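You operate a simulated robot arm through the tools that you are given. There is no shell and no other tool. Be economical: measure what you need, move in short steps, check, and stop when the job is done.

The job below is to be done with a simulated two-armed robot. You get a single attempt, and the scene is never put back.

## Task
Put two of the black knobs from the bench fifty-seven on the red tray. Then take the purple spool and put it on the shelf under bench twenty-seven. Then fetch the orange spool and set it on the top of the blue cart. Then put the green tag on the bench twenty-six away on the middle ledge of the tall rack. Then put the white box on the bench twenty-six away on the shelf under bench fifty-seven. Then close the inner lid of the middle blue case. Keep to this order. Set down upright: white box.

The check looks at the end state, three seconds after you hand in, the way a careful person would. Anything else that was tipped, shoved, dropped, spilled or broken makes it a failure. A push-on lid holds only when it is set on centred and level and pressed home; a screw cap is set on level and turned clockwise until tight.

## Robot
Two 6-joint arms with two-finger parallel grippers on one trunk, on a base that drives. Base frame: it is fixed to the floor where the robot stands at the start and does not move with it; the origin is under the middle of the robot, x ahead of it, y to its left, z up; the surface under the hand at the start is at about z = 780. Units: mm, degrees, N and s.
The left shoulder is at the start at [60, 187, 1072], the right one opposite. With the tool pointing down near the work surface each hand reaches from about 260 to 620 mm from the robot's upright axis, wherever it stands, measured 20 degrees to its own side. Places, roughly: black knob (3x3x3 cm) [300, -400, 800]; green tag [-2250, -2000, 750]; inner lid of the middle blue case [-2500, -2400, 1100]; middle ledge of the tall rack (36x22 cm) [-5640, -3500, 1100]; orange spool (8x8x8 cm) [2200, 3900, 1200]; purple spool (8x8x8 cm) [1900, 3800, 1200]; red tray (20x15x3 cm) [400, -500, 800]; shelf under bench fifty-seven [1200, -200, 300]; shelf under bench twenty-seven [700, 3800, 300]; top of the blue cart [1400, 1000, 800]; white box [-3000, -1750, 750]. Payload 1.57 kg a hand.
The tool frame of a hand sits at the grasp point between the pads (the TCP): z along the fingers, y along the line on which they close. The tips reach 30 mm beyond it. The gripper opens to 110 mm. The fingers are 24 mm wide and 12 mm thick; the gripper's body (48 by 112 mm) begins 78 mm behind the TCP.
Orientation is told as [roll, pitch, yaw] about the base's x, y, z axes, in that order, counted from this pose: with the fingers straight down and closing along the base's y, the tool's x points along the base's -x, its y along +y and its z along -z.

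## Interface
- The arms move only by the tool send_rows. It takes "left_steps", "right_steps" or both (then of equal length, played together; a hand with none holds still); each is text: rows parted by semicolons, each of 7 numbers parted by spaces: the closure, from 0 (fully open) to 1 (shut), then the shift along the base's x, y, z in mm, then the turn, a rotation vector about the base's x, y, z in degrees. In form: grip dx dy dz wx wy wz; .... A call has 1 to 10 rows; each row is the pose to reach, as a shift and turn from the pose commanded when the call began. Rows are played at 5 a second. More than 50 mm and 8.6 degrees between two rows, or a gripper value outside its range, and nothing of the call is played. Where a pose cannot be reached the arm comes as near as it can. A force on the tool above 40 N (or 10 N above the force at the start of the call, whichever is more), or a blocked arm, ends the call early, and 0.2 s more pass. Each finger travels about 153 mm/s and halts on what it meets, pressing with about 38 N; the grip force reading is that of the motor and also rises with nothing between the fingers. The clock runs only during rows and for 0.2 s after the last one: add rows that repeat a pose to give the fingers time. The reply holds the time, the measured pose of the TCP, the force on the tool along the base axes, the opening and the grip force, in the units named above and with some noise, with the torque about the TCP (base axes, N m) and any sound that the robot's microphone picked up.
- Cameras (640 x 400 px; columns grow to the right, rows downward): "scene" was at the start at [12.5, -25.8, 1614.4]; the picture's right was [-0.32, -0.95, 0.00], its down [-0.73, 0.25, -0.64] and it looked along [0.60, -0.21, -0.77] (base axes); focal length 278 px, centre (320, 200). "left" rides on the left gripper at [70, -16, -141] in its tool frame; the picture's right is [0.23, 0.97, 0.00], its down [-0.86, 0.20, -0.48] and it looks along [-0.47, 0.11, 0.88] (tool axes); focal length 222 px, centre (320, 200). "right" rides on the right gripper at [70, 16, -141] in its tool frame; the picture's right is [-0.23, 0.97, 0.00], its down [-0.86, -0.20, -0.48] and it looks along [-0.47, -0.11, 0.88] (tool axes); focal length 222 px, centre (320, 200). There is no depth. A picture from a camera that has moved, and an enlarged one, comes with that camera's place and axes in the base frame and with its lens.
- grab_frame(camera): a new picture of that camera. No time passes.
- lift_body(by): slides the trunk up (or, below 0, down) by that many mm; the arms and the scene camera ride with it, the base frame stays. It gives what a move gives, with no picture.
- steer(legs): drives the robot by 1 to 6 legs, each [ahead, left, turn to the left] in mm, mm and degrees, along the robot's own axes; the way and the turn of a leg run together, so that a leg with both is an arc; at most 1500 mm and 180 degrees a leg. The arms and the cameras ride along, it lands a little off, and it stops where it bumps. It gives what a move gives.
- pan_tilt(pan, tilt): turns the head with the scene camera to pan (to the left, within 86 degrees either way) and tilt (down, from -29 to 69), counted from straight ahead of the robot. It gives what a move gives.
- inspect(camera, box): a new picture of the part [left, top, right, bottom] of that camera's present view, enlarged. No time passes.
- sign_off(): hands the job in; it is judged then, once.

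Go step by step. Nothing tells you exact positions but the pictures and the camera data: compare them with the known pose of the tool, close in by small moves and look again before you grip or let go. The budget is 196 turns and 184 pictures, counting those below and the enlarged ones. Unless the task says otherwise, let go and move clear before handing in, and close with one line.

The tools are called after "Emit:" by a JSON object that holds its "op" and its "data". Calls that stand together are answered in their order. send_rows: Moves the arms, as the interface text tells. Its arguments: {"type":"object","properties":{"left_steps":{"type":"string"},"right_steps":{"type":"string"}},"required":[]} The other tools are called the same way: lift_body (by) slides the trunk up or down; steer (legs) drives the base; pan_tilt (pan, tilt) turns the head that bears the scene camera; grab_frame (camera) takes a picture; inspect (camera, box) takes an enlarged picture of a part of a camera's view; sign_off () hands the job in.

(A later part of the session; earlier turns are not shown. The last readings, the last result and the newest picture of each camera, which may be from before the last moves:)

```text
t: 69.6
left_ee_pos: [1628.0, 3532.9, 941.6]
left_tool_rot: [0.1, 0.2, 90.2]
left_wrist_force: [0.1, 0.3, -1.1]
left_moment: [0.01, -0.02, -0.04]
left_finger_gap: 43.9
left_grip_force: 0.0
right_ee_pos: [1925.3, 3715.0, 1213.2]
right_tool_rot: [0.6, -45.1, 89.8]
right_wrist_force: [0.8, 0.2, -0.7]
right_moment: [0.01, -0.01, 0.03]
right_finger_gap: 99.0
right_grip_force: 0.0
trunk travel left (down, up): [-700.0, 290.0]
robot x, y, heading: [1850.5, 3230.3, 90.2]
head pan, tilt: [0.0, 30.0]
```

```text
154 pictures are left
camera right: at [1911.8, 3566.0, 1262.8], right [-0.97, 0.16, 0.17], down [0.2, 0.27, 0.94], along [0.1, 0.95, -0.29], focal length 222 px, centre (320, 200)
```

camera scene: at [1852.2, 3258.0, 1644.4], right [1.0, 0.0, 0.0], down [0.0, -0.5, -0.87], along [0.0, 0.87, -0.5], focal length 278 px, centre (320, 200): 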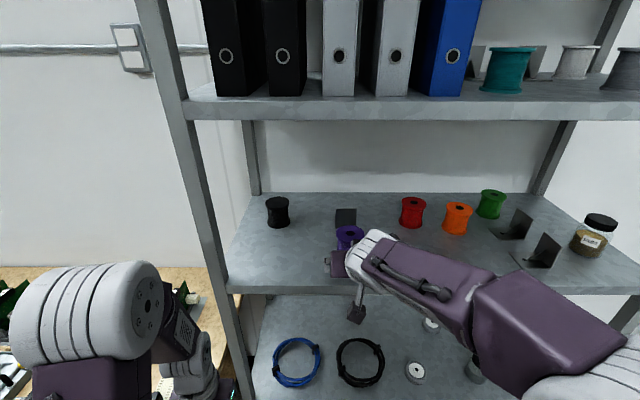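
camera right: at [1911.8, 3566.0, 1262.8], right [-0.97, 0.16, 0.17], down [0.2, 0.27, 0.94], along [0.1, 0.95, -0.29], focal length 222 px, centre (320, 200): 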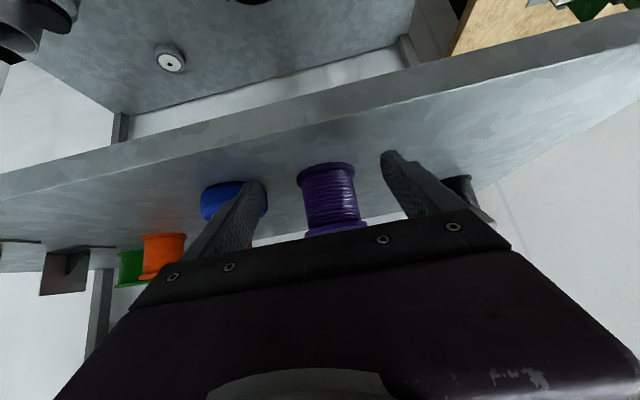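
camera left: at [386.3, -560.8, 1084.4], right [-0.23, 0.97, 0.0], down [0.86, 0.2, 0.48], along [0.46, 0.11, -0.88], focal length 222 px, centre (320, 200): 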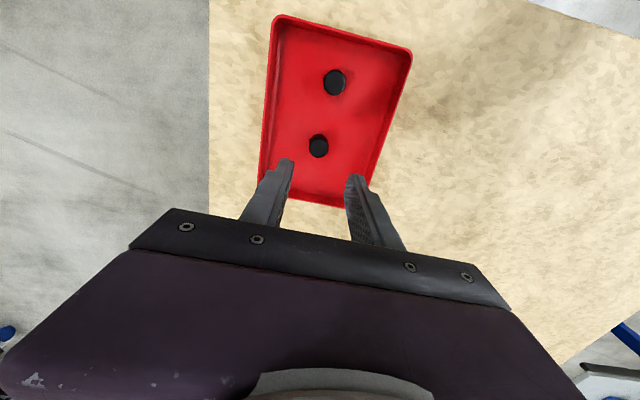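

The spool lies straight ahead of the fingers; its diameter looks nearer 60 mm. I'll narrow slightly (to clear the blue tape), advance and close.

Emit:
{"op": "send_rows", "data": {"right_steps": "0.22 -3 0 -3 0 0 0;0.22 -3 20 -3 0 0 0;0.22 -3 40 -5 0 0 0;0.22 -3 60 -5 0 0 0;0.22 -3 82 -5 0 0 0;0.22 -3 82 -5 0 0 0"}}

Emit:
{"op": "grab_frame", "data": {"camera": "right"}}

Emit:
{"op": "grab_frame", "data": {"camera": "scene"}}

```text
t: 71.0
left_ee_pos: [1626.9, 3533.8, 942.5]
left_tool_rot: [0.1, 0.2, 90.0]
left_wrist_force: [1.1, -0.5, 0.1]
left_moment: [0.01, -0.02, 0.02]
left_finger_gap: 43.9
left_grip_force: 0.0
right_ee_pos: [1922.1, 3797.1, 1207.9]
right_tool_rot: [0.6, -45.1, 89.8]
right_wrist_force: [-0.1, 0.2, -0.5]
right_moment: [0.03, 0.0, -0.02]
right_finger_gap: 85.6
right_grip_force: 0.0
trunk travel left (down, up): [-700.0, 290.0]
robot x, y, heading: [1851.2, 3229.8, 90.1]
head pan, tilt: [0.0, 30.0]
```

```text
153 pictures are left
camera right: at [1908.7, 3648.5, 1258.1], right [-0.97, 0.16, 0.17], down [0.2, 0.27, 0.94], along [0.1, 0.95, -0.29], focal length 222 px, centre (320, 200)
```

right: 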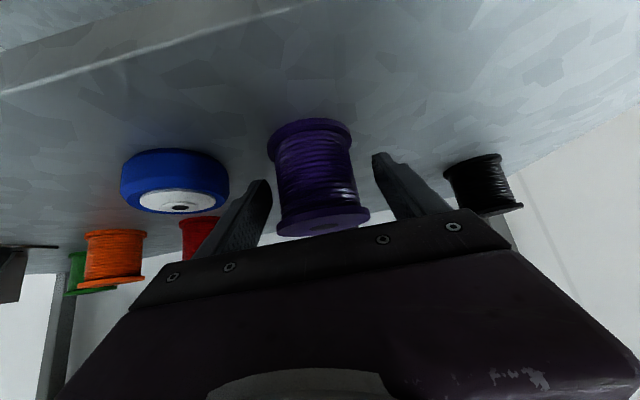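

```text
152 pictures are left
camera scene: at [1852.1, 3258.5, 1644.4], right [1.0, 0.0, 0.0], down [0.0, -0.5, -0.87], along [0.0, 0.87, -0.5], focal length 278 px, centre (320, 200)
```

scene: 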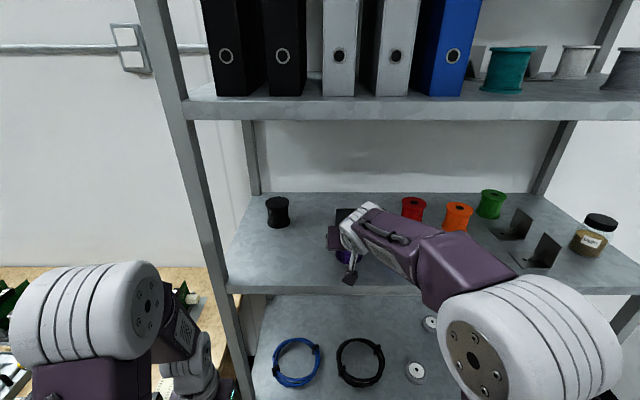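

The spool is between the fingers at TCP depth. I'll close and lift slightly.

Emit:
{"op": "send_rows", "data": {"right_steps": "0.5 0 2 -2 0 0 0;1 0 2 -2 0 0 0;1 0 2 -2 0 0 0;1 0 2 -2 0 0 0;1 0 2 -2 0 0 0;1 0 2 20 0 0 0;1 0 2 35 0 0 0;1 0 2 35 0 0 0"}}

Emit:
{"op": "grab_frame", "data": {"camera": "right"}}

```text
t: 72.8
left_ee_pos: [1627.6, 3534.1, 942.8]
left_tool_rot: [0.1, 0.2, 90.1]
left_wrist_force: [-1.0, -0.5, -0.2]
left_moment: [0.01, 0.01, 0.01]
left_finger_gap: 44.1
left_grip_force: 0.1
right_ee_pos: [1921.7, 3801.1, 1243.3]
right_tool_rot: [0.6, -44.9, 89.9]
right_wrist_force: [0.5, 0.9, -3.1]
right_moment: [-0.04, 0.0, 0.0]
right_finger_gap: 60.2
right_grip_force: 38.0
trunk travel left (down, up): [-700.0, 290.0]
robot x, y, heading: [1854.4, 3229.9, 90.2]
head pan, tilt: [0.0, 30.0]
```

```text
151 pictures are left
camera right: at [1908.1, 3652.0, 1292.9], right [-0.97, 0.16, 0.17], down [0.2, 0.27, 0.94], along [0.1, 0.95, -0.29], focal length 222 px, centre (320, 200)
```

right: 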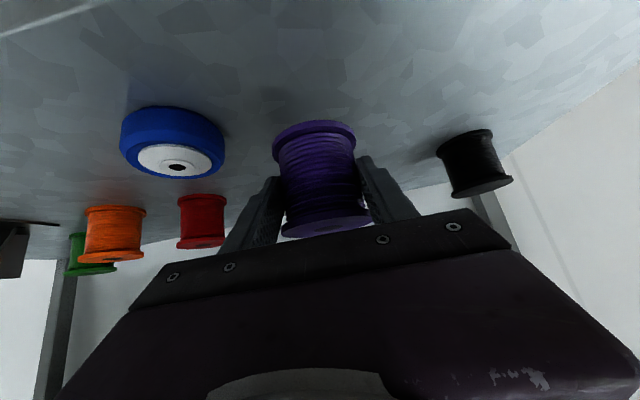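

The purple spool is held (60 mm grip). I'll lift it clear, draw the arm out and back the robot away from the rack.

Emit:
{"op": "send_rows", "data": {"right_steps": "1 0 -30 15 0 0 0;1 0 -65 20 0 0 0;1 0 -100 20 0 0 0;1 0 -135 20 0 0 0;1 0 -170 20 0 0 0;1 0 -170 20 0 0 0"}}

Emit:
{"op": "steer", "data": {"legs": [[-450, 0, 0], [0, 760, 0]]}}

Emit:
{"op": "lift_body", "data": {"by": -690}}

Emit:
{"op": "pan_tilt", "data": {"pan": 0, "tilt": 30}}

Emit:
{"op": "grab_frame", "data": {"camera": "scene"}}

Emit:
{"op": "grab_frame", "data": {"camera": "right"}}

```text
t: 74.2
left_ee_pos: [1628.4, 3534.7, 943.0]
left_tool_rot: [0.1, 0.3, 90.2]
left_wrist_force: [0.6, -0.2, 0.4]
left_moment: [-0.03, -0.02, -0.01]
left_finger_gap: 44.4
left_grip_force: 0.1
right_ee_pos: [1921.1, 3630.1, 1263.2]
right_tool_rot: [0.6, -44.8, 89.9]
right_wrist_force: [0.2, 0.5, -3.2]
right_moment: [-0.04, 0.0, 0.04]
right_finger_gap: 60.3
right_grip_force: 38.2
trunk travel left (down, up): [-700.0, 290.0]
robot x, y, heading: [1851.6, 3232.5, 89.9]
head pan, tilt: [0.0, 30.0]
```

```text
t: 80.6
left_ee_pos: [864.5, 3085.2, 942.8]
left_tool_rot: [0.2, 0.3, 90.2]
left_wrist_force: [0.1, -1.3, 0.5]
left_moment: [-0.01, 0.02, 0.0]
left_finger_gap: 43.9
left_grip_force: 0.0
right_ee_pos: [1159.7, 3179.9, 1263.4]
right_tool_rot: [0.5, -45.0, 90.0]
right_wrist_force: [0.8, -1.1, -2.7]
right_moment: [-0.03, -0.04, -0.04]
right_finger_gap: 59.7
right_grip_force: 38.3
trunk travel left (down, up): [-700.0, 290.0]
robot x, y, heading: [1090.3, 2780.0, 90.5]
head pan, tilt: [0.0, 30.0]
```

```text
refused: -690 is not a number from -400 to 400
```

```text
t: 81.2
left_ee_pos: [865.4, 3085.3, 942.2]
left_tool_rot: [0.0, 0.1, 90.2]
left_wrist_force: [0.1, -0.8, 0.8]
left_moment: [-0.03, 0.0, -0.01]
left_finger_gap: 43.8
left_grip_force: 0.0
right_ee_pos: [1158.1, 3180.7, 1263.5]
right_tool_rot: [0.6, -45.0, 90.1]
right_wrist_force: [-0.4, 0.0, -2.7]
right_moment: [-0.04, 0.06, -0.02]
right_finger_gap: 59.5
right_grip_force: 38.0
trunk travel left (down, up): [-700.0, 290.0]
robot x, y, heading: [1093.9, 2783.0, 90.4]
head pan, tilt: [0.0, 30.0]
```

```text
150 pictures are left
camera scene: at [1089.6, 2810.4, 1644.4], right [1.0, 0.0, 0.0], down [0.0, -0.5, -0.87], along [0.0, 0.87, -0.5], focal length 278 px, centre (320, 200)
```

scene: 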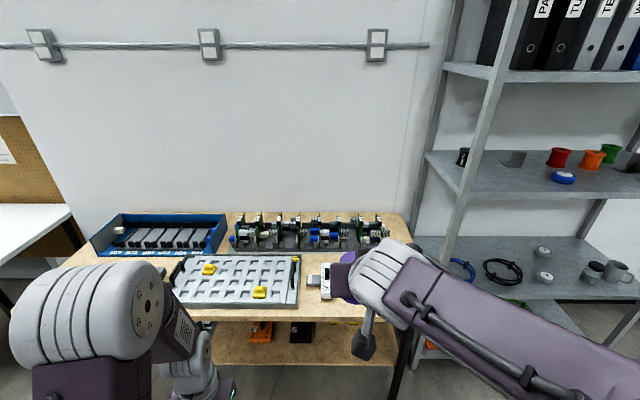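

```text
149 pictures are left
camera right: at [1144.9, 3032.2, 1313.1], right [-0.97, 0.15, 0.17], down [0.2, 0.27, 0.94], along [0.1, 0.95, -0.29], focal length 222 px, centre (320, 200)
```

right: 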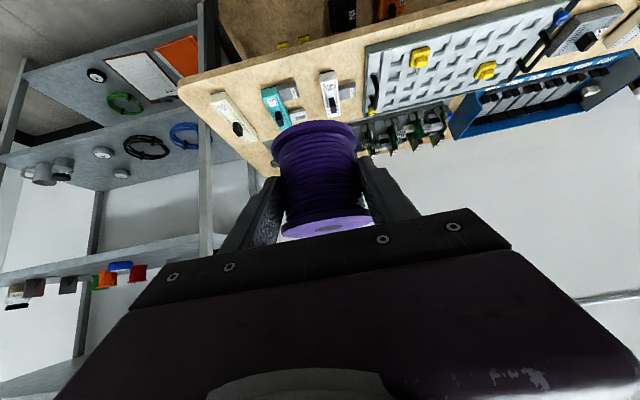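

The spool is held in front of the bench. I'll lower the trunk so the hand faces the lower shelf.

Emit:
{"op": "lift_body", "data": {"by": -400}}

Emit:
{"op": "lift_body", "data": {"by": -290}}

Emit:
{"op": "grab_frame", "data": {"camera": "scene"}}

Emit:
{"op": "grab_frame", "data": {"camera": "right"}}

```text
t: 85.0
left_ee_pos: [864.4, 3085.0, 543.3]
left_tool_rot: [0.2, 0.2, 90.2]
left_wrist_force: [0.4, 0.0, -0.5]
left_moment: [0.03, 0.01, -0.01]
left_finger_gap: 44.0
left_grip_force: 0.2
right_ee_pos: [1158.7, 3180.6, 862.8]
right_tool_rot: [0.6, -45.0, 89.9]
right_wrist_force: [0.7, -0.5, -3.4]
right_moment: [-0.09, -0.03, 0.0]
right_finger_gap: 60.2
right_grip_force: 38.1
trunk travel left (down, up): [-300.0, 690.0]
robot x, y, heading: [1092.8, 2778.8, 90.1]
head pan, tilt: [0.0, 30.0]
```

```text
t: 87.9
left_ee_pos: [864.1, 3084.9, 251.9]
left_tool_rot: [0.0, 0.2, 90.3]
left_wrist_force: [0.3, 0.0, 0.0]
left_moment: [-0.01, 0.01, -0.01]
left_finger_gap: 44.0
left_grip_force: 0.1
right_ee_pos: [1158.2, 3180.2, 573.0]
right_tool_rot: [0.5, -45.0, 89.9]
right_wrist_force: [-0.1, -0.3, -3.2]
right_moment: [-0.05, 0.0, 0.02]
right_finger_gap: 60.1
right_grip_force: 37.9
trunk travel left (down, up): [-10.0, 980.0]
robot x, y, heading: [1091.2, 2780.0, 90.2]
head pan, tilt: [0.0, 30.0]
```

```text
148 pictures are left
camera scene: at [1089.7, 2810.2, 954.4], right [1.0, 0.0, 0.0], down [0.0, -0.5, -0.87], along [0.0, 0.87, -0.5], focal length 278 px, centre (320, 200)
```

scene: 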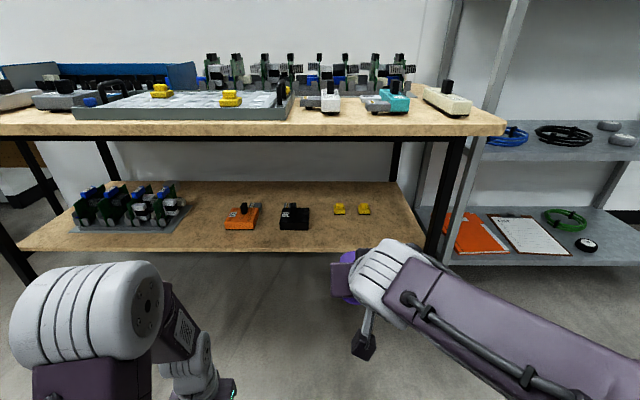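

```text
147 pictures are left
camera right: at [1145.0, 3032.0, 623.2], right [-0.97, 0.15, 0.17], down [0.2, 0.27, 0.94], along [0.1, 0.95, -0.29], focal length 222 px, centre (320, 200)
```

right: 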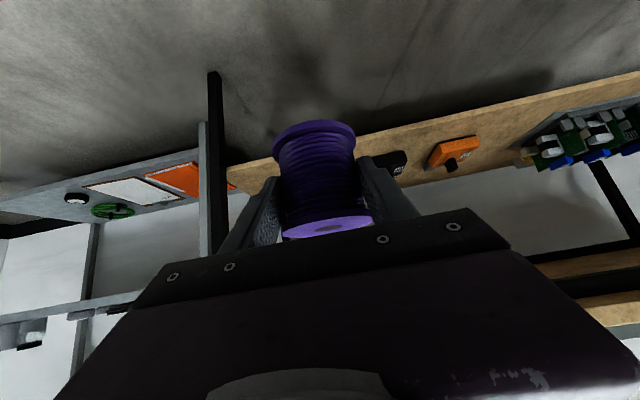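

Free space on the shelf lies around [1130, 3680]. I'll lower the hand to z≈430 and drive up to the shelf.

Emit:
{"op": "send_rows", "data": {"right_steps": "1 0 0 -40 0 0 0;1 0 0 -80 0 0 0;1 -10 0 -120 0 0 0;1 -25 0 -143 0 0 0;1 -25 0 -143 0 0 0"}}

Emit:
{"op": "steer", "data": {"legs": [[310, 0, 0]]}}

Emit:
{"op": "grab_frame", "data": {"camera": "scene"}}

Emit:
{"op": "grab_frame", "data": {"camera": "right"}}

```text
t: 89.1
left_ee_pos: [864.6, 3085.1, 252.6]
left_tool_rot: [0.1, 0.2, 90.2]
left_wrist_force: [0.1, 0.0, -0.1]
left_moment: [-0.02, 0.01, 0.0]
left_finger_gap: 44.1
left_grip_force: 0.0
right_ee_pos: [1133.9, 3179.7, 429.2]
right_tool_rot: [0.6, -45.0, 90.1]
right_wrist_force: [0.5, 0.2, -4.1]
right_moment: [-0.02, -0.03, 0.0]
right_finger_gap: 60.4
right_grip_force: 38.1
trunk travel left (down, up): [-10.0, 980.0]
robot x, y, heading: [1091.7, 2781.8, 90.3]
head pan, tilt: [0.0, 30.0]
```

```text
t: 91.2
left_ee_pos: [863.4, 3395.2, 252.1]
left_tool_rot: [0.1, 0.2, 90.2]
left_wrist_force: [0.1, 0.3, -0.2]
left_moment: [0.02, -0.01, -0.03]
left_finger_gap: 44.0
left_grip_force: 0.1
right_ee_pos: [1131.0, 3492.5, 430.8]
right_tool_rot: [0.7, -45.0, 90.1]
right_wrist_force: [0.1, 0.2, -3.4]
right_moment: [-0.03, -0.04, -0.04]
right_finger_gap: 59.9
right_grip_force: 38.0
trunk travel left (down, up): [-10.0, 980.0]
robot x, y, heading: [1090.7, 3092.1, 90.4]
head pan, tilt: [0.0, 30.0]
```

```text
146 pictures are left
camera scene: at [1088.2, 3121.3, 954.4], right [1.0, 0.01, 0.0], down [0.0, -0.5, -0.87], along [0.0, 0.87, -0.5], focal length 278 px, centre (320, 200)
```

scene: 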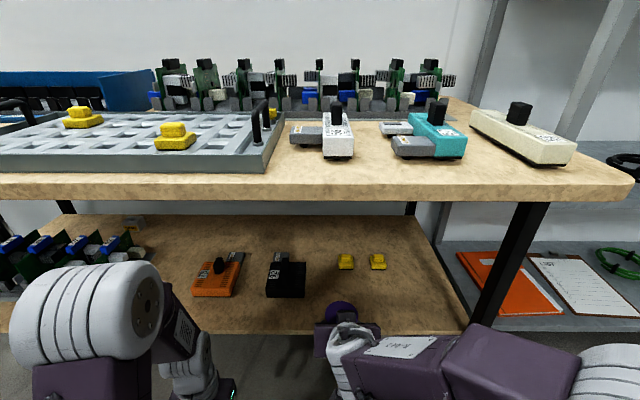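

```text
145 pictures are left
camera right: at [1118.3, 3343.4, 480.3], right [-0.97, 0.15, 0.17], down [0.2, 0.27, 0.94], along [0.1, 0.95, -0.29], focal length 222 px, centre (320, 200)
```

right: 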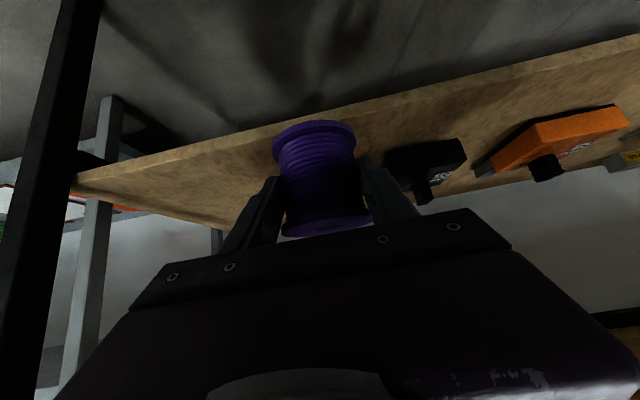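

The shelf edge is at y≈3570, top around z 310. I'll move the hand in to y≈3675 and lower part way.

Emit:
{"op": "send_rows", "data": {"right_steps": "1 0 40 0 0 0 0;1 0 80 0 0 0 0;1 0 120 0 0 0 0;1 0 160 0 0 0 0;1 0 183 0 0 0 0;1 0 183 -25 0 0 0;1 0 183 -50 0 0 0;1 0 183 -50 0 0 0"}}

Emit:
{"op": "grab_frame", "data": {"camera": "right"}}

Emit:
{"op": "grab_frame", "data": {"camera": "scene"}}

```text
t: 93.0
left_ee_pos: [863.4, 3395.8, 251.3]
left_tool_rot: [0.1, 0.2, 90.3]
left_wrist_force: [0.6, -0.1, 0.0]
left_moment: [0.01, 0.0, -0.01]
left_finger_gap: 43.8
left_grip_force: 0.0
right_ee_pos: [1131.7, 3675.3, 378.7]
right_tool_rot: [0.6, -45.0, 90.0]
right_wrist_force: [-0.4, 0.3, -3.9]
right_moment: [-0.02, -0.01, 0.0]
right_finger_gap: 60.2
right_grip_force: 38.3
trunk travel left (down, up): [-10.0, 980.0]
robot x, y, heading: [1086.2, 3090.3, 90.2]
head pan, tilt: [0.0, 30.0]
```

```text
144 pictures are left
camera right: at [1118.3, 3526.3, 429.5], right [-0.97, 0.15, 0.17], down [0.2, 0.27, 0.94], along [0.1, 0.95, -0.29], focal length 222 px, centre (320, 200)
```

right: 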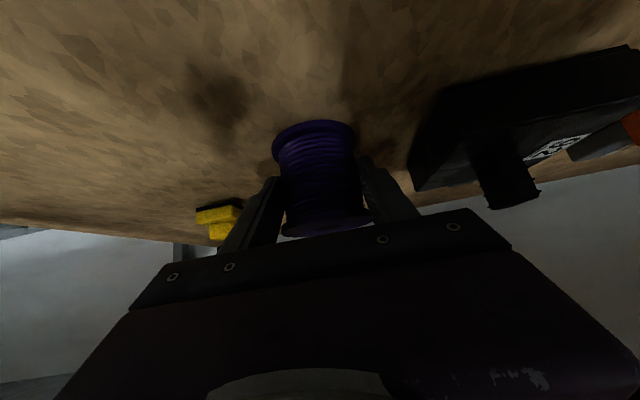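

```text
143 pictures are left
camera scene: at [1088.2, 3121.5, 954.4], right [1.0, 0.01, 0.0], down [0.0, -0.5, -0.87], along [0.0, 0.87, -0.5], focal length 278 px, centre (320, 200)
```

scene: 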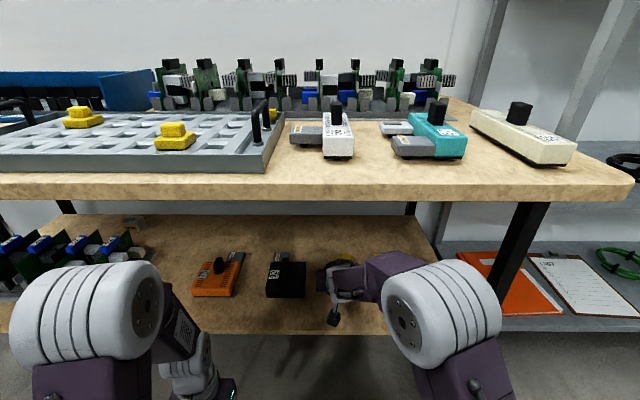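

The spot is free. I'll lower gently and watch the force.

Emit:
{"op": "send_rows", "data": {"right_steps": "1 0 0 -8 0 0 0;1 0 0 -14 0 0 0;1 0 0 -19 0 0 0;1 0 0 -23 0 0 0;1 0 0 -26 0 0 0"}}

Emit:
{"op": "grab_frame", "data": {"camera": "right"}}

```text
t: 94.0
left_ee_pos: [863.7, 3394.9, 252.9]
left_tool_rot: [0.1, 0.1, 90.3]
left_wrist_force: [0.2, -0.2, -0.6]
left_moment: [-0.04, 0.01, 0.04]
left_finger_gap: 43.9
left_grip_force: 0.0
right_ee_pos: [1132.3, 3678.2, 364.7]
right_tool_rot: [0.4, -45.9, 89.9]
right_wrist_force: [-1.5, 1.9, 17.9]
right_moment: [-0.28, -0.29, 0.01]
right_finger_gap: 60.1
right_grip_force: 38.3
trunk travel left (down, up): [-10.0, 980.0]
robot x, y, heading: [1090.9, 3090.6, 90.1]
head pan, tilt: [0.0, 30.0]
stopped in row 5 (right hand): the force on the tool passed its limit at 42 N (the readings are from after the stop); the commanded pose is now the measured one
```

```text
142 pictures are left
camera right: at [1118.3, 3528.5, 412.4], right [-0.97, 0.15, 0.17], down [0.2, 0.25, 0.95], along [0.1, 0.96, -0.28], focal length 222 px, centre (320, 200)
```

right: 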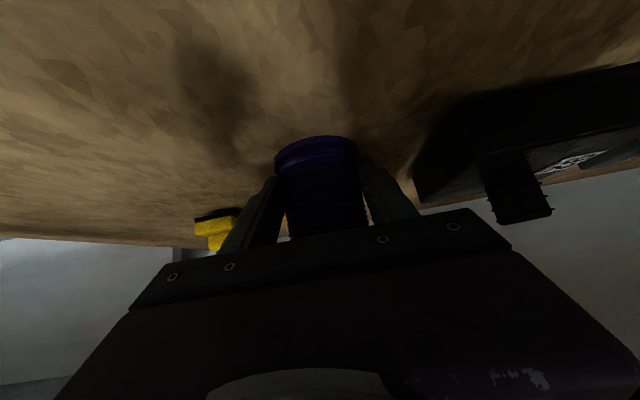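

Contact made on the shelf. I'll open and withdraw along the tool axis.

Emit:
{"op": "send_rows", "data": {"right_steps": "0.8 0 0 1 0 0 0;0.4 0 0 1 0 0 0;0.2 0 0 1 0 0 0;0.2 0 0 1 0 0 0;0.2 0 -15 10 0 0 0;0.2 0 -40 25 0 0 0;0.2 0 -75 50 0 0 0;0.2 0 -115 65 0 0 0;0.2 0 -155 65 0 0 0;0.2 0 -185 65 0 0 0"}}

Emit:
{"op": "grab_frame", "data": {"camera": "right"}}

Emit:
{"op": "steer", "data": {"legs": [[-330, 0, 0]]}}

Emit:
{"op": "grab_frame", "data": {"camera": "scene"}}

```text
t: 96.2
left_ee_pos: [862.7, 3396.4, 253.2]
left_tool_rot: [0.1, 0.3, 90.3]
left_wrist_force: [0.7, 0.3, 0.9]
left_moment: [-0.01, -0.02, -0.02]
left_finger_gap: 44.3
left_grip_force: 0.1
right_ee_pos: [1133.3, 3491.2, 427.1]
right_tool_rot: [0.6, -45.4, 90.0]
right_wrist_force: [0.2, 0.9, 0.9]
right_moment: [0.01, -0.02, 0.02]
right_finger_gap: 87.8
right_grip_force: 0.0
trunk travel left (down, up): [-10.0, 980.0]
robot x, y, heading: [1090.2, 3092.8, 90.1]
head pan, tilt: [0.0, 30.0]
```

```text
141 pictures are left
camera right: at [1119.1, 3342.7, 475.7], right [-0.97, 0.15, 0.17], down [0.2, 0.26, 0.94], along [0.1, 0.95, -0.29], focal length 222 px, centre (320, 200)
```

right: 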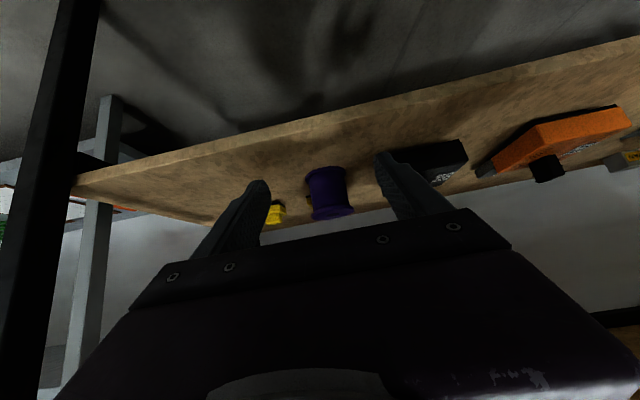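

```text
t: 98.4
left_ee_pos: [864.7, 3066.4, 253.3]
left_tool_rot: [0.1, 0.2, 90.2]
left_wrist_force: [-0.2, 0.1, 0.3]
left_moment: [0.0, 0.04, -0.03]
left_finger_gap: 44.1
left_grip_force: 0.1
right_ee_pos: [1135.0, 3162.4, 426.7]
right_tool_rot: [0.6, -45.4, 89.8]
right_wrist_force: [-0.2, 0.3, -0.5]
right_moment: [0.02, 0.02, 0.01]
right_finger_gap: 88.1
right_grip_force: 0.0
trunk travel left (down, up): [-10.0, 980.0]
robot x, y, heading: [1089.6, 2762.3, 89.8]
head pan, tilt: [0.0, 30.0]
```

```text
140 pictures are left
camera scene: at [1089.6, 2792.2, 954.4], right [1.0, 0.0, 0.0], down [0.0, -0.5, -0.87], along [0.0, 0.87, -0.5], focal length 278 px, centre (320, 200)
```

scene: 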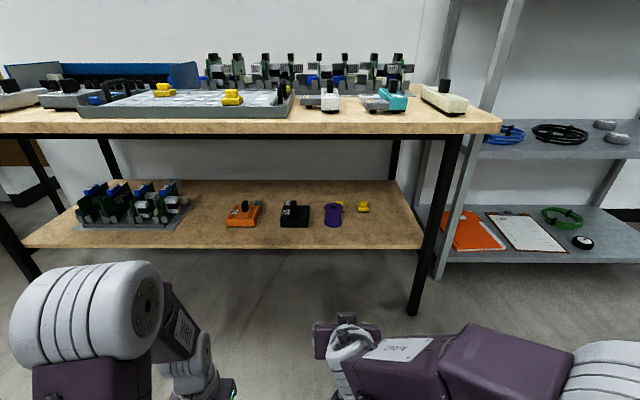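

The purple spool stands on the shelf. Now I'll raise the trunk, tuck the left hand and go back to the rack for the orange spool.

Emit:
{"op": "lift_body", "data": {"by": 400}}

Emit:
{"op": "lift_body", "data": {"by": 290}}

Emit:
{"op": "send_rows", "data": {"right_steps": "0.15 0 0 30 0 0 0;0.15 0 0 60 0 0 0;0.15 10 0 85 0 0 0;0.15 20 0 100 0 0 0", "left_steps": "0.6 0 -20 0 0 0 0;0.6 0 -40 0 0 0 0;0.6 0 -60 0 0 0 0;0.6 0 -60 0 0 0 0"}}

Emit:
{"op": "steer", "data": {"legs": [[0, -1000, 0], [250, -50, 0]]}}

Emit:
{"op": "grab_frame", "data": {"camera": "scene"}}

```text
t: 102.3
left_ee_pos: [865.4, 3066.9, 653.6]
left_tool_rot: [0.0, 0.2, 90.2]
left_wrist_force: [0.2, 0.5, -0.4]
left_moment: [0.02, 0.02, 0.0]
left_finger_gap: 43.8
left_grip_force: 0.1
right_ee_pos: [1134.0, 3162.9, 826.3]
right_tool_rot: [0.7, -45.5, 89.9]
right_wrist_force: [0.4, 0.4, -0.2]
right_moment: [-0.02, 0.03, 0.04]
right_finger_gap: 88.0
right_grip_force: 0.1
trunk travel left (down, up): [-410.0, 580.0]
robot x, y, heading: [1088.5, 2763.6, 90.2]
head pan, tilt: [0.0, 30.0]
```

```text
t: 105.2
left_ee_pos: [863.9, 3066.8, 942.3]
left_tool_rot: [0.1, 0.1, 90.2]
left_wrist_force: [0.3, 1.0, -0.9]
left_moment: [-0.01, 0.01, -0.04]
left_finger_gap: 44.1
left_grip_force: 0.0
right_ee_pos: [1134.9, 3162.5, 1116.9]
right_tool_rot: [0.5, -45.4, 89.8]
right_wrist_force: [-0.6, 0.6, 0.4]
right_moment: [0.04, 0.0, 0.02]
right_finger_gap: 88.1
right_grip_force: 0.2
trunk travel left (down, up): [-700.0, 290.0]
robot x, y, heading: [1091.5, 2765.6, 90.1]
head pan, tilt: [0.0, 30.0]
```

```text
t: 106.2
left_ee_pos: [861.7, 3037.2, 945.0]
left_tool_rot: [0.0, 0.3, 90.1]
left_wrist_force: [-0.5, -0.7, -0.3]
left_moment: [-0.02, -0.01, 0.01]
left_finger_gap: 44.2
left_grip_force: 0.0
left hand out of reach, approached as far as the arm can: row 2, 3, 4
right_ee_pos: [1155.3, 3162.9, 1217.4]
right_tool_rot: [0.6, -45.4, 89.9]
right_wrist_force: [-0.5, 0.2, -1.0]
right_moment: [0.0, 0.0, 0.03]
right_finger_gap: 93.2
right_grip_force: 0.0
trunk travel left (down, up): [-700.0, 290.0]
robot x, y, heading: [1092.0, 2761.6, 90.1]
head pan, tilt: [0.0, 30.0]
```

```text
t: 112.8
left_ee_pos: [1914.7, 3289.1, 944.0]
left_tool_rot: [0.1, 0.3, 89.9]
left_wrist_force: [0.1, -0.2, -0.2]
left_moment: [0.0, 0.0, 0.0]
left_finger_gap: 44.1
left_grip_force: 0.2
right_ee_pos: [2207.8, 3414.3, 1217.8]
right_tool_rot: [0.6, -45.5, 89.6]
right_wrist_force: [-1.0, -0.3, -0.1]
right_moment: [-0.02, 0.02, 0.05]
right_finger_gap: 93.4
right_grip_force: 0.0
trunk travel left (down, up): [-700.0, 290.0]
robot x, y, heading: [2140.2, 3011.7, 89.8]
head pan, tilt: [0.0, 30.0]
```

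```text
139 pictures are left
camera scene: at [2141.1, 3042.6, 1644.4], right [1.0, 0.0, 0.0], down [0.0, -0.5, -0.87], along [0.0, 0.87, -0.5], focal length 278 px, centre (320, 200)
```

scene: 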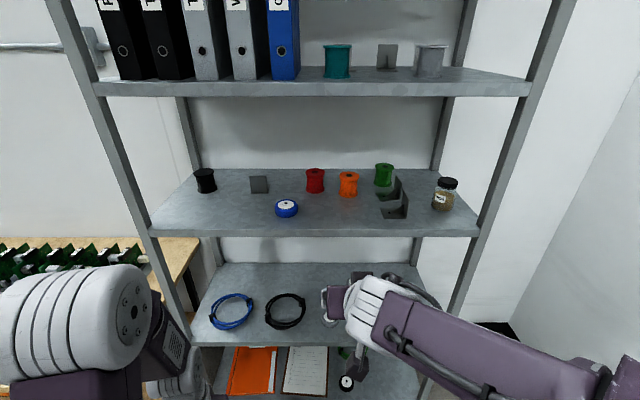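

Orange sits at about [2243, 3920], with bookends and a jar to its right, so the left arm (forearm to the free left side) suits better. I'll swap: left hand forward tilted 45°, right hand tucked.

Emit:
{"op": "send_rows", "data": {"right_steps": "0.3 20 -7 -20 -4.5 0 0;0.5 40 -15 -40 -9 0 0;0.6 60 -22 -65 -13.5 0 0;0.6 80 -30 -87 -18 0 0;0.6 100 -37 -108 -22.5 0 0;0.6 120 -45 -130 -27 0 0;0.6 140 -52 -152 -31.5 0 0;0.6 160 -60 -174 -36 0 0;0.6 180 -67 -195 -40.5 0 0;0.6 200 -75 -217 -45 0 0", "left_steps": "0.5 16 12 27 4.5 0 0;0.4 32 25 54 9 0 0;0.3 48 37 81 13.5 0 0;0.2 63 50 108 18 0 0;0.15 79 62 136 22.5 0 0;0.15 95 75 163 27 0 0;0.15 110 87 190 31.5 0 0;0.15 126 100 218 36 0 0;0.15 142 112 245 40.5 0 0;0.15 158 125 273 45 0 0"}}

Emit:
{"op": "steer", "data": {"legs": [[0, 0, -20], [100, 0, 0]]}}

Emit:
{"op": "grab_frame", "data": {"camera": "scene"}}

Emit:
{"op": "grab_frame", "data": {"camera": "left"}}

```text
t: 115.0
left_ee_pos: [2074.3, 3415.9, 1218.7]
left_tool_rot: [0.3, -44.7, 89.8]
left_wrist_force: [0.8, -0.6, 0.2]
left_moment: [-0.03, 0.0, 0.02]
left_finger_gap: 93.3
left_grip_force: 0.2
left hand out of reach, approached as far as the arm can: row 1, 2, 3
right_ee_pos: [2409.9, 3339.7, 998.8]
right_tool_rot: [0.4, -0.3, 89.7]
right_wrist_force: [0.2, -0.1, 0.6]
right_moment: [0.01, 0.0, -0.03]
right_finger_gap: 44.0
right_grip_force: 0.0
trunk travel left (down, up): [-700.0, 290.0]
robot x, y, heading: [2140.1, 3013.6, 89.6]
head pan, tilt: [0.0, 30.0]
```

```text
t: 117.2
left_ee_pos: [2249.1, 3508.4, 1219.4]
left_tool_rot: [0.2, -44.6, 69.9]
left_wrist_force: [0.3, 0.5, 0.0]
left_moment: [0.02, 0.01, 0.01]
left_finger_gap: 93.4
left_grip_force: 0.1
right_ee_pos: [2536.4, 3321.7, 1001.0]
right_tool_rot: [0.3, -0.4, 69.8]
right_wrist_force: [-0.3, -0.9, 0.7]
right_moment: [-0.01, -0.01, 0.02]
right_finger_gap: 44.1
right_grip_force: 0.0
trunk travel left (down, up): [-700.0, 290.0]
robot x, y, heading: [2174.9, 3106.1, 70.1]
head pan, tilt: [0.0, 30.0]
```

```text
138 pictures are left
camera scene: at [2185.7, 3134.7, 1644.4], right [0.94, -0.34, 0.0], down [-0.17, -0.47, -0.87], along [0.3, 0.81, -0.5], focal length 278 px, centre (320, 200)
```

scene: 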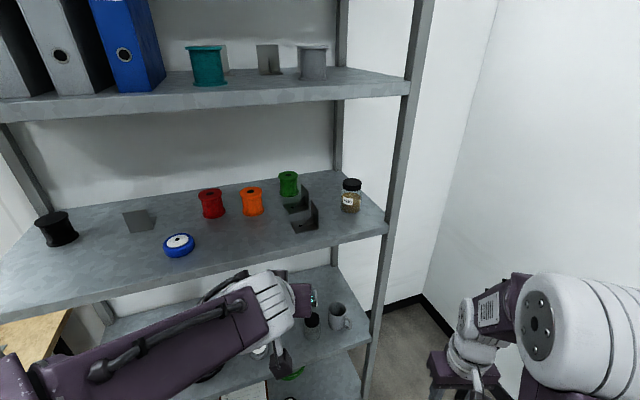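

```text
137 pictures are left
camera left: at [2212.7, 3361.7, 1269.7], right [-0.97, 0.18, -0.16], down [-0.09, 0.32, 0.94], along [0.22, 0.93, -0.3], focal length 222 px, centre (320, 200)
```

left: 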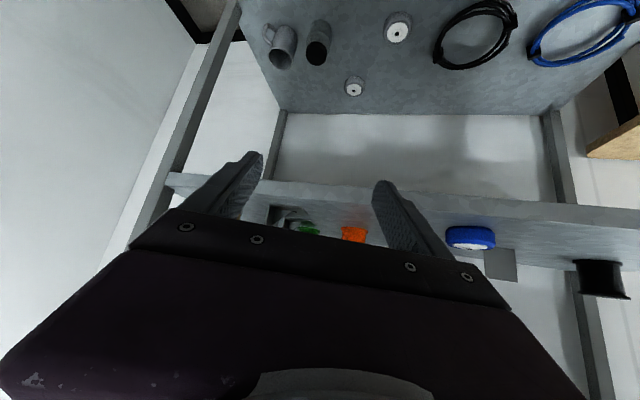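

Orange confirmed near [2245, 3911]. I'll shift the base left and a bit ahead so it lies on the left hand's line.

Emit:
{"op": "steer", "data": {"legs": [[110, 142, 0]]}}

Emit:
{"op": "grab_frame", "data": {"camera": "scene"}}

Emit:
{"op": "grab_frame", "data": {"camera": "left"}}

```text
t: 118.8
left_ee_pos: [2156.3, 3656.7, 1218.6]
left_tool_rot: [0.3, -44.6, 69.8]
left_wrist_force: [-0.9, -0.6, 1.4]
left_moment: [0.02, 0.01, 0.02]
left_finger_gap: 93.4
left_grip_force: 0.1
right_ee_pos: [2445.0, 3471.9, 999.8]
right_tool_rot: [0.3, -0.6, 69.6]
right_wrist_force: [0.5, -0.7, 0.4]
right_moment: [0.0, 0.0, -0.02]
right_finger_gap: 44.0
right_grip_force: 0.0
trunk travel left (down, up): [-700.0, 290.0]
robot x, y, heading: [2084.5, 3259.3, 69.8]
head pan, tilt: [0.0, 30.0]
```

```text
136 pictures are left
camera scene: at [2093.2, 3284.4, 1644.4], right [0.94, -0.35, 0.0], down [-0.17, -0.47, -0.87], along [0.3, 0.81, -0.5], focal length 278 px, centre (320, 200)
```

scene: 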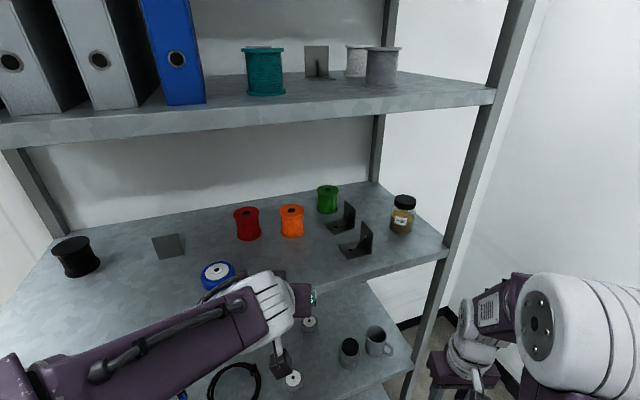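

```text
135 pictures are left
camera left: at [2120.5, 3511.6, 1269.9], right [-0.97, 0.18, -0.16], down [-0.09, 0.32, 0.94], along [0.22, 0.93, -0.3], focal length 222 px, centre (320, 200)
```

left: 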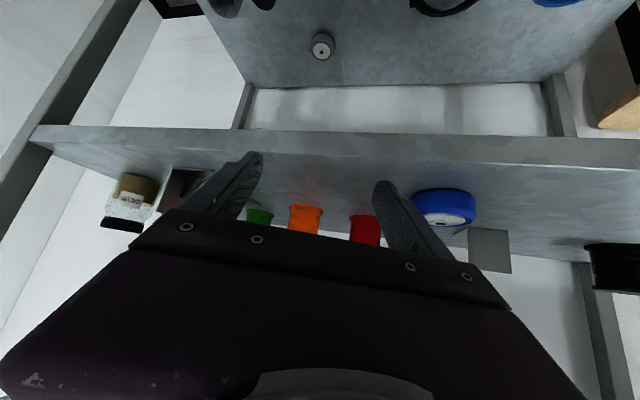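

Aligned within 10 mm; I'll advance 170 along the approach line and look.

Emit:
{"op": "send_rows", "data": {"left_steps": "0.15 13 40 0 0 0 0;0.15 26 80 0 0 0 0;0.15 40 120 0 0 0 0;0.15 53 160 -3 0 0 0;0.15 60 180 -3 0 0 0;0.15 60 180 -3 0 0 0"}}

Emit:
{"op": "grab_frame", "data": {"camera": "left"}}

Emit:
{"op": "grab_frame", "data": {"camera": "scene"}}

```text
t: 120.2
left_ee_pos: [2216.4, 3838.9, 1215.2]
left_tool_rot: [0.3, -44.7, 69.8]
left_wrist_force: [-0.6, 0.3, -0.7]
left_moment: [0.0, -0.01, 0.0]
left_finger_gap: 93.2
left_grip_force: 0.0
right_ee_pos: [2444.2, 3472.6, 1000.3]
right_tool_rot: [0.3, -0.4, 69.5]
right_wrist_force: [0.8, 0.9, 0.5]
right_moment: [0.01, -0.01, 0.0]
right_finger_gap: 44.1
right_grip_force: 0.0
trunk travel left (down, up): [-700.0, 290.0]
robot x, y, heading: [2083.4, 3258.3, 69.6]
head pan, tilt: [0.0, 30.0]
```

```text
134 pictures are left
camera left: at [2180.2, 3693.6, 1266.0], right [-0.97, 0.18, -0.16], down [-0.09, 0.32, 0.94], along [0.22, 0.93, -0.3], focal length 222 px, centre (320, 200)
```

left: 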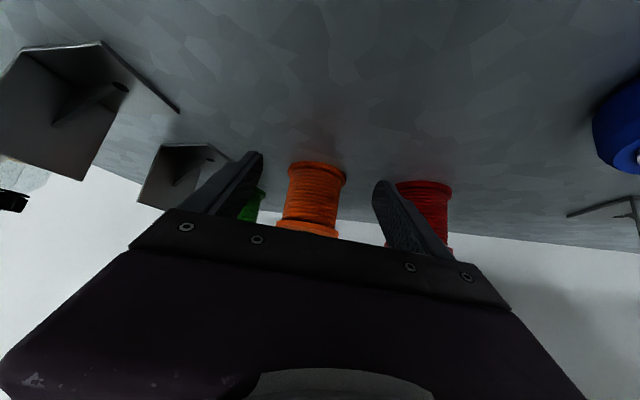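

```text
133 pictures are left
camera scene: at [2091.9, 3285.6, 1644.4], right [0.94, -0.35, 0.0], down [-0.17, -0.47, -0.87], along [0.3, 0.81, -0.5], focal length 278 px, centre (320, 200)
```

scene: 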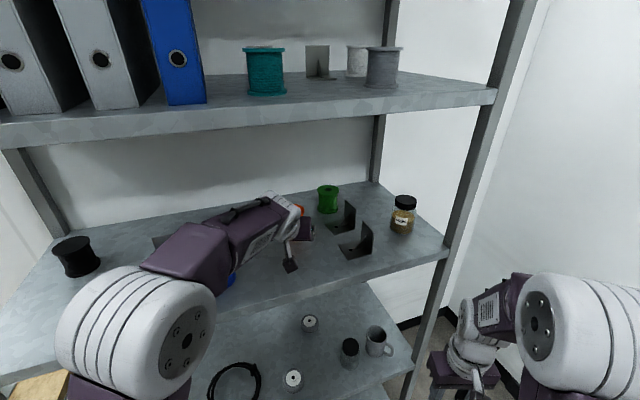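

Still about 75 mm to go and well lined up. Advance, check reach.

Emit:
{"op": "send_rows", "data": {"left_steps": "0.2 9 25 -2 0 0 0;0.2 17 48 -4 0 0 0;0.2 26 73 -6 0 0 0;0.2 26 73 -6 0 0 0"}}

Emit:
{"op": "grab_frame", "data": {"camera": "left"}}

```text
t: 121.2
left_ee_pos: [2240.7, 3911.3, 1210.2]
left_tool_rot: [0.1, -44.7, 69.7]
left_wrist_force: [-0.1, 0.5, -0.7]
left_moment: [0.02, 0.02, 0.01]
left_finger_gap: 88.0
left_grip_force: 0.0
right_ee_pos: [2444.1, 3473.3, 1000.9]
right_tool_rot: [0.2, -0.4, 69.5]
right_wrist_force: [0.3, 0.2, 0.0]
right_moment: [0.03, 0.02, -0.04]
right_finger_gap: 43.8
right_grip_force: 0.0
trunk travel left (down, up): [-700.0, 290.0]
robot x, y, heading: [2077.8, 3258.2, 69.8]
head pan, tilt: [0.0, 30.0]
```

```text
132 pictures are left
camera left: at [2205.3, 3765.8, 1260.4], right [-0.97, 0.18, -0.16], down [-0.09, 0.32, 0.94], along [0.22, 0.93, -0.3], focal length 222 px, centre (320, 200)
```

left: 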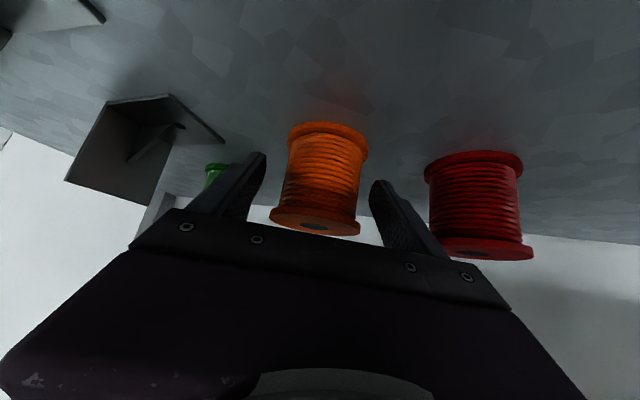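

Same geometry as before. Close, lift and withdraw along the line.

Emit:
{"op": "send_rows", "data": {"left_steps": "0.5 0 2 -2 0 0 0;1 0 2 -2 0 0 0;1 0 2 -2 0 0 0;1 0 2 -2 0 0 0;1 0 2 -2 0 0 0;1 0 2 20 0 0 0;1 0 2 45 0 0 0;1 0 2 45 0 0 0"}}

Emit:
{"op": "send_rows", "data": {"left_steps": "1 -13 -38 8 0 0 0;1 -27 -76 8 0 0 0;1 -41 -114 8 0 0 0;1 -54 -152 8 0 0 0;1 -68 -190 8 0 0 0;1 -82 -228 8 0 0 0;1 -90 -250 8 0 0 0;1 -90 -250 8 0 0 0"}}

Emit:
{"op": "grab_frame", "data": {"camera": "left"}}

```text
t: 123.0
left_ee_pos: [2241.2, 3915.4, 1253.3]
left_tool_rot: [0.2, -44.6, 69.7]
left_wrist_force: [0.2, -1.2, -2.8]
left_moment: [-0.11, 0.01, 0.0]
left_finger_gap: 59.8
left_grip_force: 38.2
right_ee_pos: [2444.0, 3473.1, 999.8]
right_tool_rot: [0.2, -0.4, 69.6]
right_wrist_force: [-0.6, 0.6, -0.3]
right_moment: [-0.02, -0.02, 0.02]
right_finger_gap: 43.9
right_grip_force: 0.0
trunk travel left (down, up): [-700.0, 290.0]
robot x, y, heading: [2081.4, 3263.6, 70.0]
head pan, tilt: [0.0, 30.0]
```

```text
t: 124.8
left_ee_pos: [2152.4, 3664.0, 1261.6]
left_tool_rot: [0.2, -44.6, 69.8]
left_wrist_force: [-0.4, -0.4, -3.5]
left_moment: [-0.07, -0.02, 0.0]
left_finger_gap: 59.9
left_grip_force: 38.2
right_ee_pos: [2444.6, 3473.3, 999.2]
right_tool_rot: [0.3, -0.3, 69.6]
right_wrist_force: [0.0, 0.1, -0.7]
right_moment: [-0.02, 0.0, -0.03]
right_finger_gap: 44.0
right_grip_force: 0.0
trunk travel left (down, up): [-700.0, 290.0]
robot x, y, heading: [2081.6, 3258.5, 69.7]
head pan, tilt: [0.0, 30.0]
```

```text
131 pictures are left
camera left: at [2116.2, 3519.3, 1314.0], right [-0.97, 0.18, -0.16], down [-0.09, 0.32, 0.94], along [0.22, 0.93, -0.3], focal length 222 px, centre (320, 200)
```

left: 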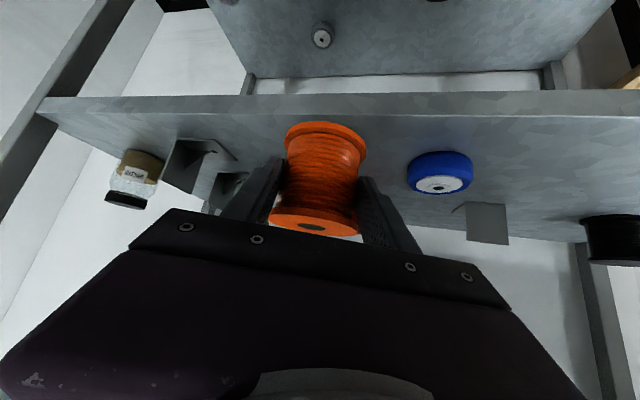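

Orange is held. I'll back away from the rack, turn to the blue cart and look at its top.

Emit:
{"op": "steer", "data": {"legs": [[-600, 0, 0], [0, 0, -160]]}}

Emit:
{"op": "grab_frame", "data": {"camera": "scene"}}

```text
t: 134.7
left_ee_pos: [1948.5, 2291.7, 1262.4]
left_tool_rot: [0.2, -44.5, -90.0]
left_wrist_force: [0.6, -0.5, -4.4]
left_moment: [0.07, -0.03, -0.02]
left_finger_gap: 59.8
left_grip_force: 37.5
right_ee_pos: [1608.2, 2370.3, 998.2]
right_tool_rot: [0.3, -0.4, -90.2]
right_wrist_force: [-0.6, -0.5, 0.3]
right_moment: [0.0, 0.02, 0.02]
right_finger_gap: 43.9
right_grip_force: 0.1
trunk travel left (down, up): [-700.0, 290.0]
robot x, y, heading: [1875.9, 2697.6, -89.9]
head pan, tilt: [0.0, 30.0]
```

```text
130 pictures are left
camera scene: at [1873.7, 2664.7, 1644.4], right [-1.0, 0.0, 0.0], down [0.0, 0.5, -0.87], along [0.0, -0.87, -0.5], focal length 278 px, centre (320, 200)
```

scene: 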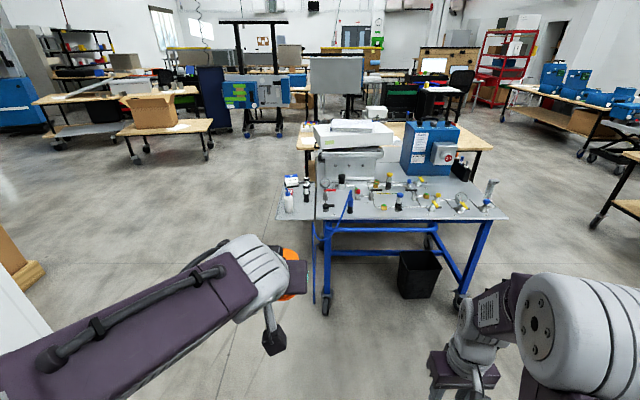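

Emit:
{"op": "inspect", "data": {"camera": "scene", "box": [260, 110, 520, 270]}}

```text
2.46 times, centred on (390, 190) of scene
camera zoom: at [1873.7, 2664.7, 1644.4], right [-1.0, 0.0, 0.0], down [0.0, 0.5, -0.87], along [0.0, -0.87, -0.5], focal length 685 px, centre (148, 225)
```

zoom: 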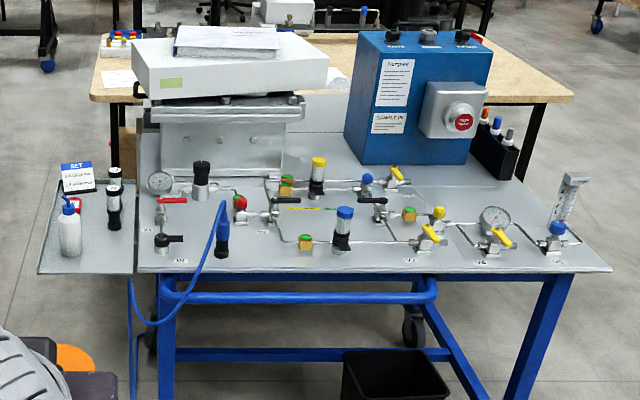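

The free part of the cart's top is its south side (about x 1200–1700, y 300–550), best reached from the east with the left arm. I'll drive round to the east side.

Emit:
{"op": "steer", "data": {"legs": [[700, 0, 0], [0, 700, 0], [1450, 0, 0], [0, 0, -90]]}}

Emit:
{"op": "grab_frame", "data": {"camera": "scene"}}

```text
t: 152.6
left_ee_pos: [2170.9, 465.3, 1262.2]
left_tool_rot: [0.1, -44.7, -179.4]
left_wrist_force: [-0.8, 0.5, -3.3]
left_moment: [-0.01, -0.09, -0.02]
left_finger_gap: 59.8
left_grip_force: 38.1
right_ee_pos: [2246.2, 806.0, 999.4]
right_tool_rot: [0.4, -0.4, -179.6]
right_wrist_force: [-0.2, 0.0, -0.7]
right_moment: [0.01, 0.0, -0.01]
right_finger_gap: 44.1
right_grip_force: 0.0
trunk travel left (down, up): [-700.0, 290.0]
robot x, y, heading: [2575.4, 543.8, -179.3]
head pan, tilt: [0.0, 30.0]
```

```text
128 pictures are left
camera scene: at [2543.0, 542.1, 1644.4], right [-0.01, 1.0, 0.0], down [0.5, 0.01, -0.87], along [-0.87, -0.01, -0.5], focal length 278 px, centre (320, 200)
```

scene: 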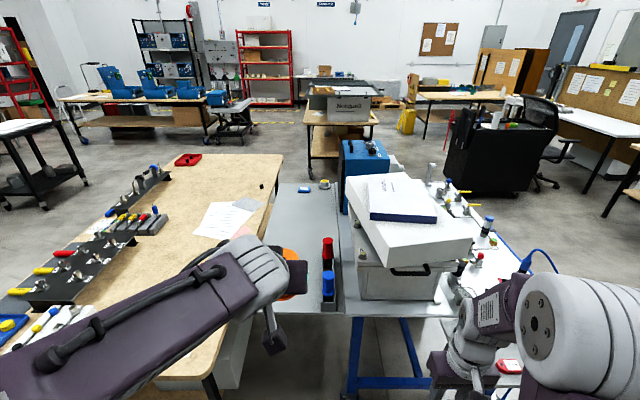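

There's a leaf on the south side and the main top to its right; I want a free spot on the main top itself. Let me look closer.

Emit:
{"op": "inspect", "data": {"camera": "scene", "box": [250, 150, 490, 330]}}

```text
2.22 times, centred on (370, 240) of scene
camera zoom: at [2543.0, 542.1, 1644.4], right [-0.01, 1.0, 0.0], down [0.5, 0.01, -0.87], along [-0.87, -0.01, -0.5], focal length 619 px, centre (209, 111)
```

zoom: 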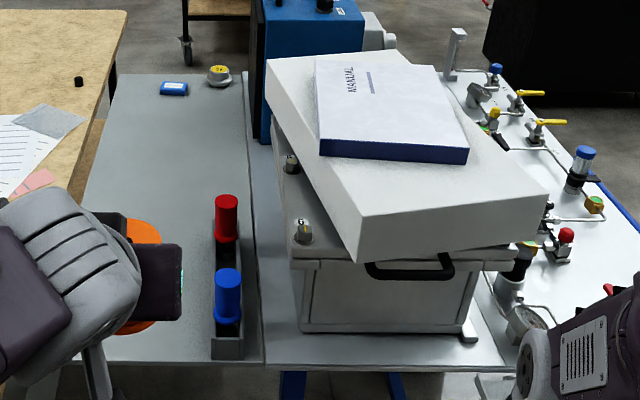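

The main top has a free corner at its south-east, about [1853, 652], between the seam, the holder and the printer. I'll raise the right hand out of the way, then shift the base so the left hand lines up there.

Emit:
{"op": "send_rows", "data": {"right_steps": "0.6 0 0 40 0 0 0;0.6 0 0 80 0 0 0;0.6 0 0 120 0 0 0;0.6 0 0 160 0 0 0"}}

Emit:
{"op": "steer", "data": {"legs": [[145, -177, -0.7]]}}

Emit:
{"op": "grab_frame", "data": {"camera": "scene"}}

Emit:
{"op": "grab_frame", "data": {"camera": "left"}}

```text
t: 153.6
left_ee_pos: [2172.1, 463.7, 1263.7]
left_tool_rot: [0.2, -44.7, -179.4]
left_wrist_force: [-0.1, 0.4, -3.1]
left_moment: [0.01, -0.07, -0.02]
left_finger_gap: 59.9
left_grip_force: 38.4
right_ee_pos: [2246.2, 805.5, 1161.7]
right_tool_rot: [0.4, -0.4, -179.6]
right_wrist_force: [0.4, -0.1, 0.3]
right_moment: [0.01, 0.01, 0.02]
right_finger_gap: 44.0
right_grip_force: 0.1
trunk travel left (down, up): [-700.0, 290.0]
robot x, y, heading: [2576.2, 545.7, -179.6]
head pan, tilt: [0.0, 30.0]
```

```text
t: 155.3
left_ee_pos: [2023.2, 642.6, 1263.0]
left_tool_rot: [0.2, -44.6, 180.0]
left_wrist_force: [0.4, -0.7, -2.9]
left_moment: [-0.06, -0.06, -0.03]
left_finger_gap: 59.7
left_grip_force: 38.3
right_ee_pos: [2101.8, 983.9, 1159.9]
right_tool_rot: [0.2, -0.4, 179.8]
right_wrist_force: [0.0, 0.1, -0.5]
right_moment: [0.02, 0.01, -0.02]
right_finger_gap: 44.0
right_grip_force: 0.2
trunk travel left (down, up): [-700.0, 290.0]
robot x, y, heading: [2428.3, 718.4, 179.6]
head pan, tilt: [0.0, 30.0]
```

```text
126 pictures are left
camera scene: at [2398.2, 716.2, 1644.4], right [0.0, 1.0, 0.0], down [0.5, 0.0, -0.87], along [-0.87, 0.0, -0.5], focal length 278 px, centre (320, 200)
```

scene: 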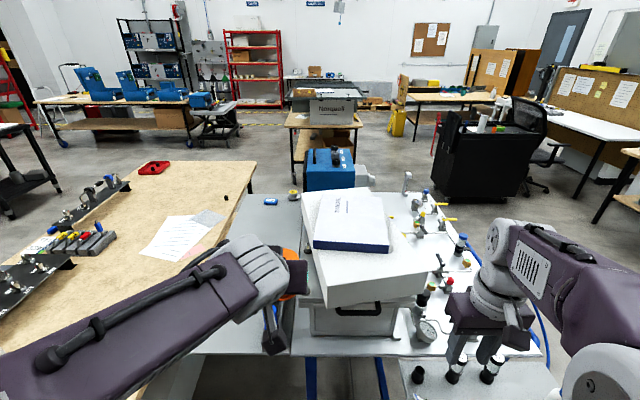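

```text
125 pictures are left
camera left: at [2173.3, 659.3, 1314.3], right [0.16, -0.97, -0.16], down [-0.27, -0.2, 0.94], along [-0.95, -0.11, -0.3], focal length 222 px, centre (320, 200)
```

left: 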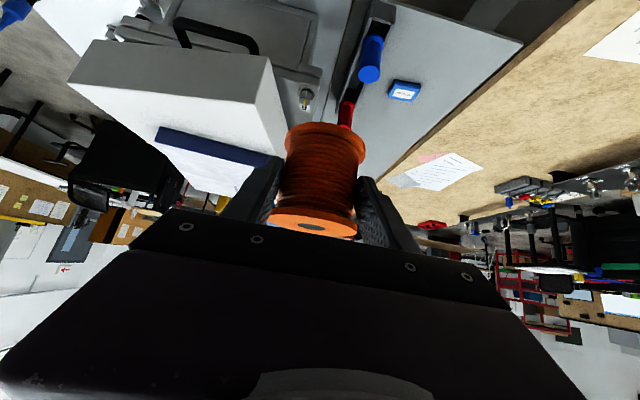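

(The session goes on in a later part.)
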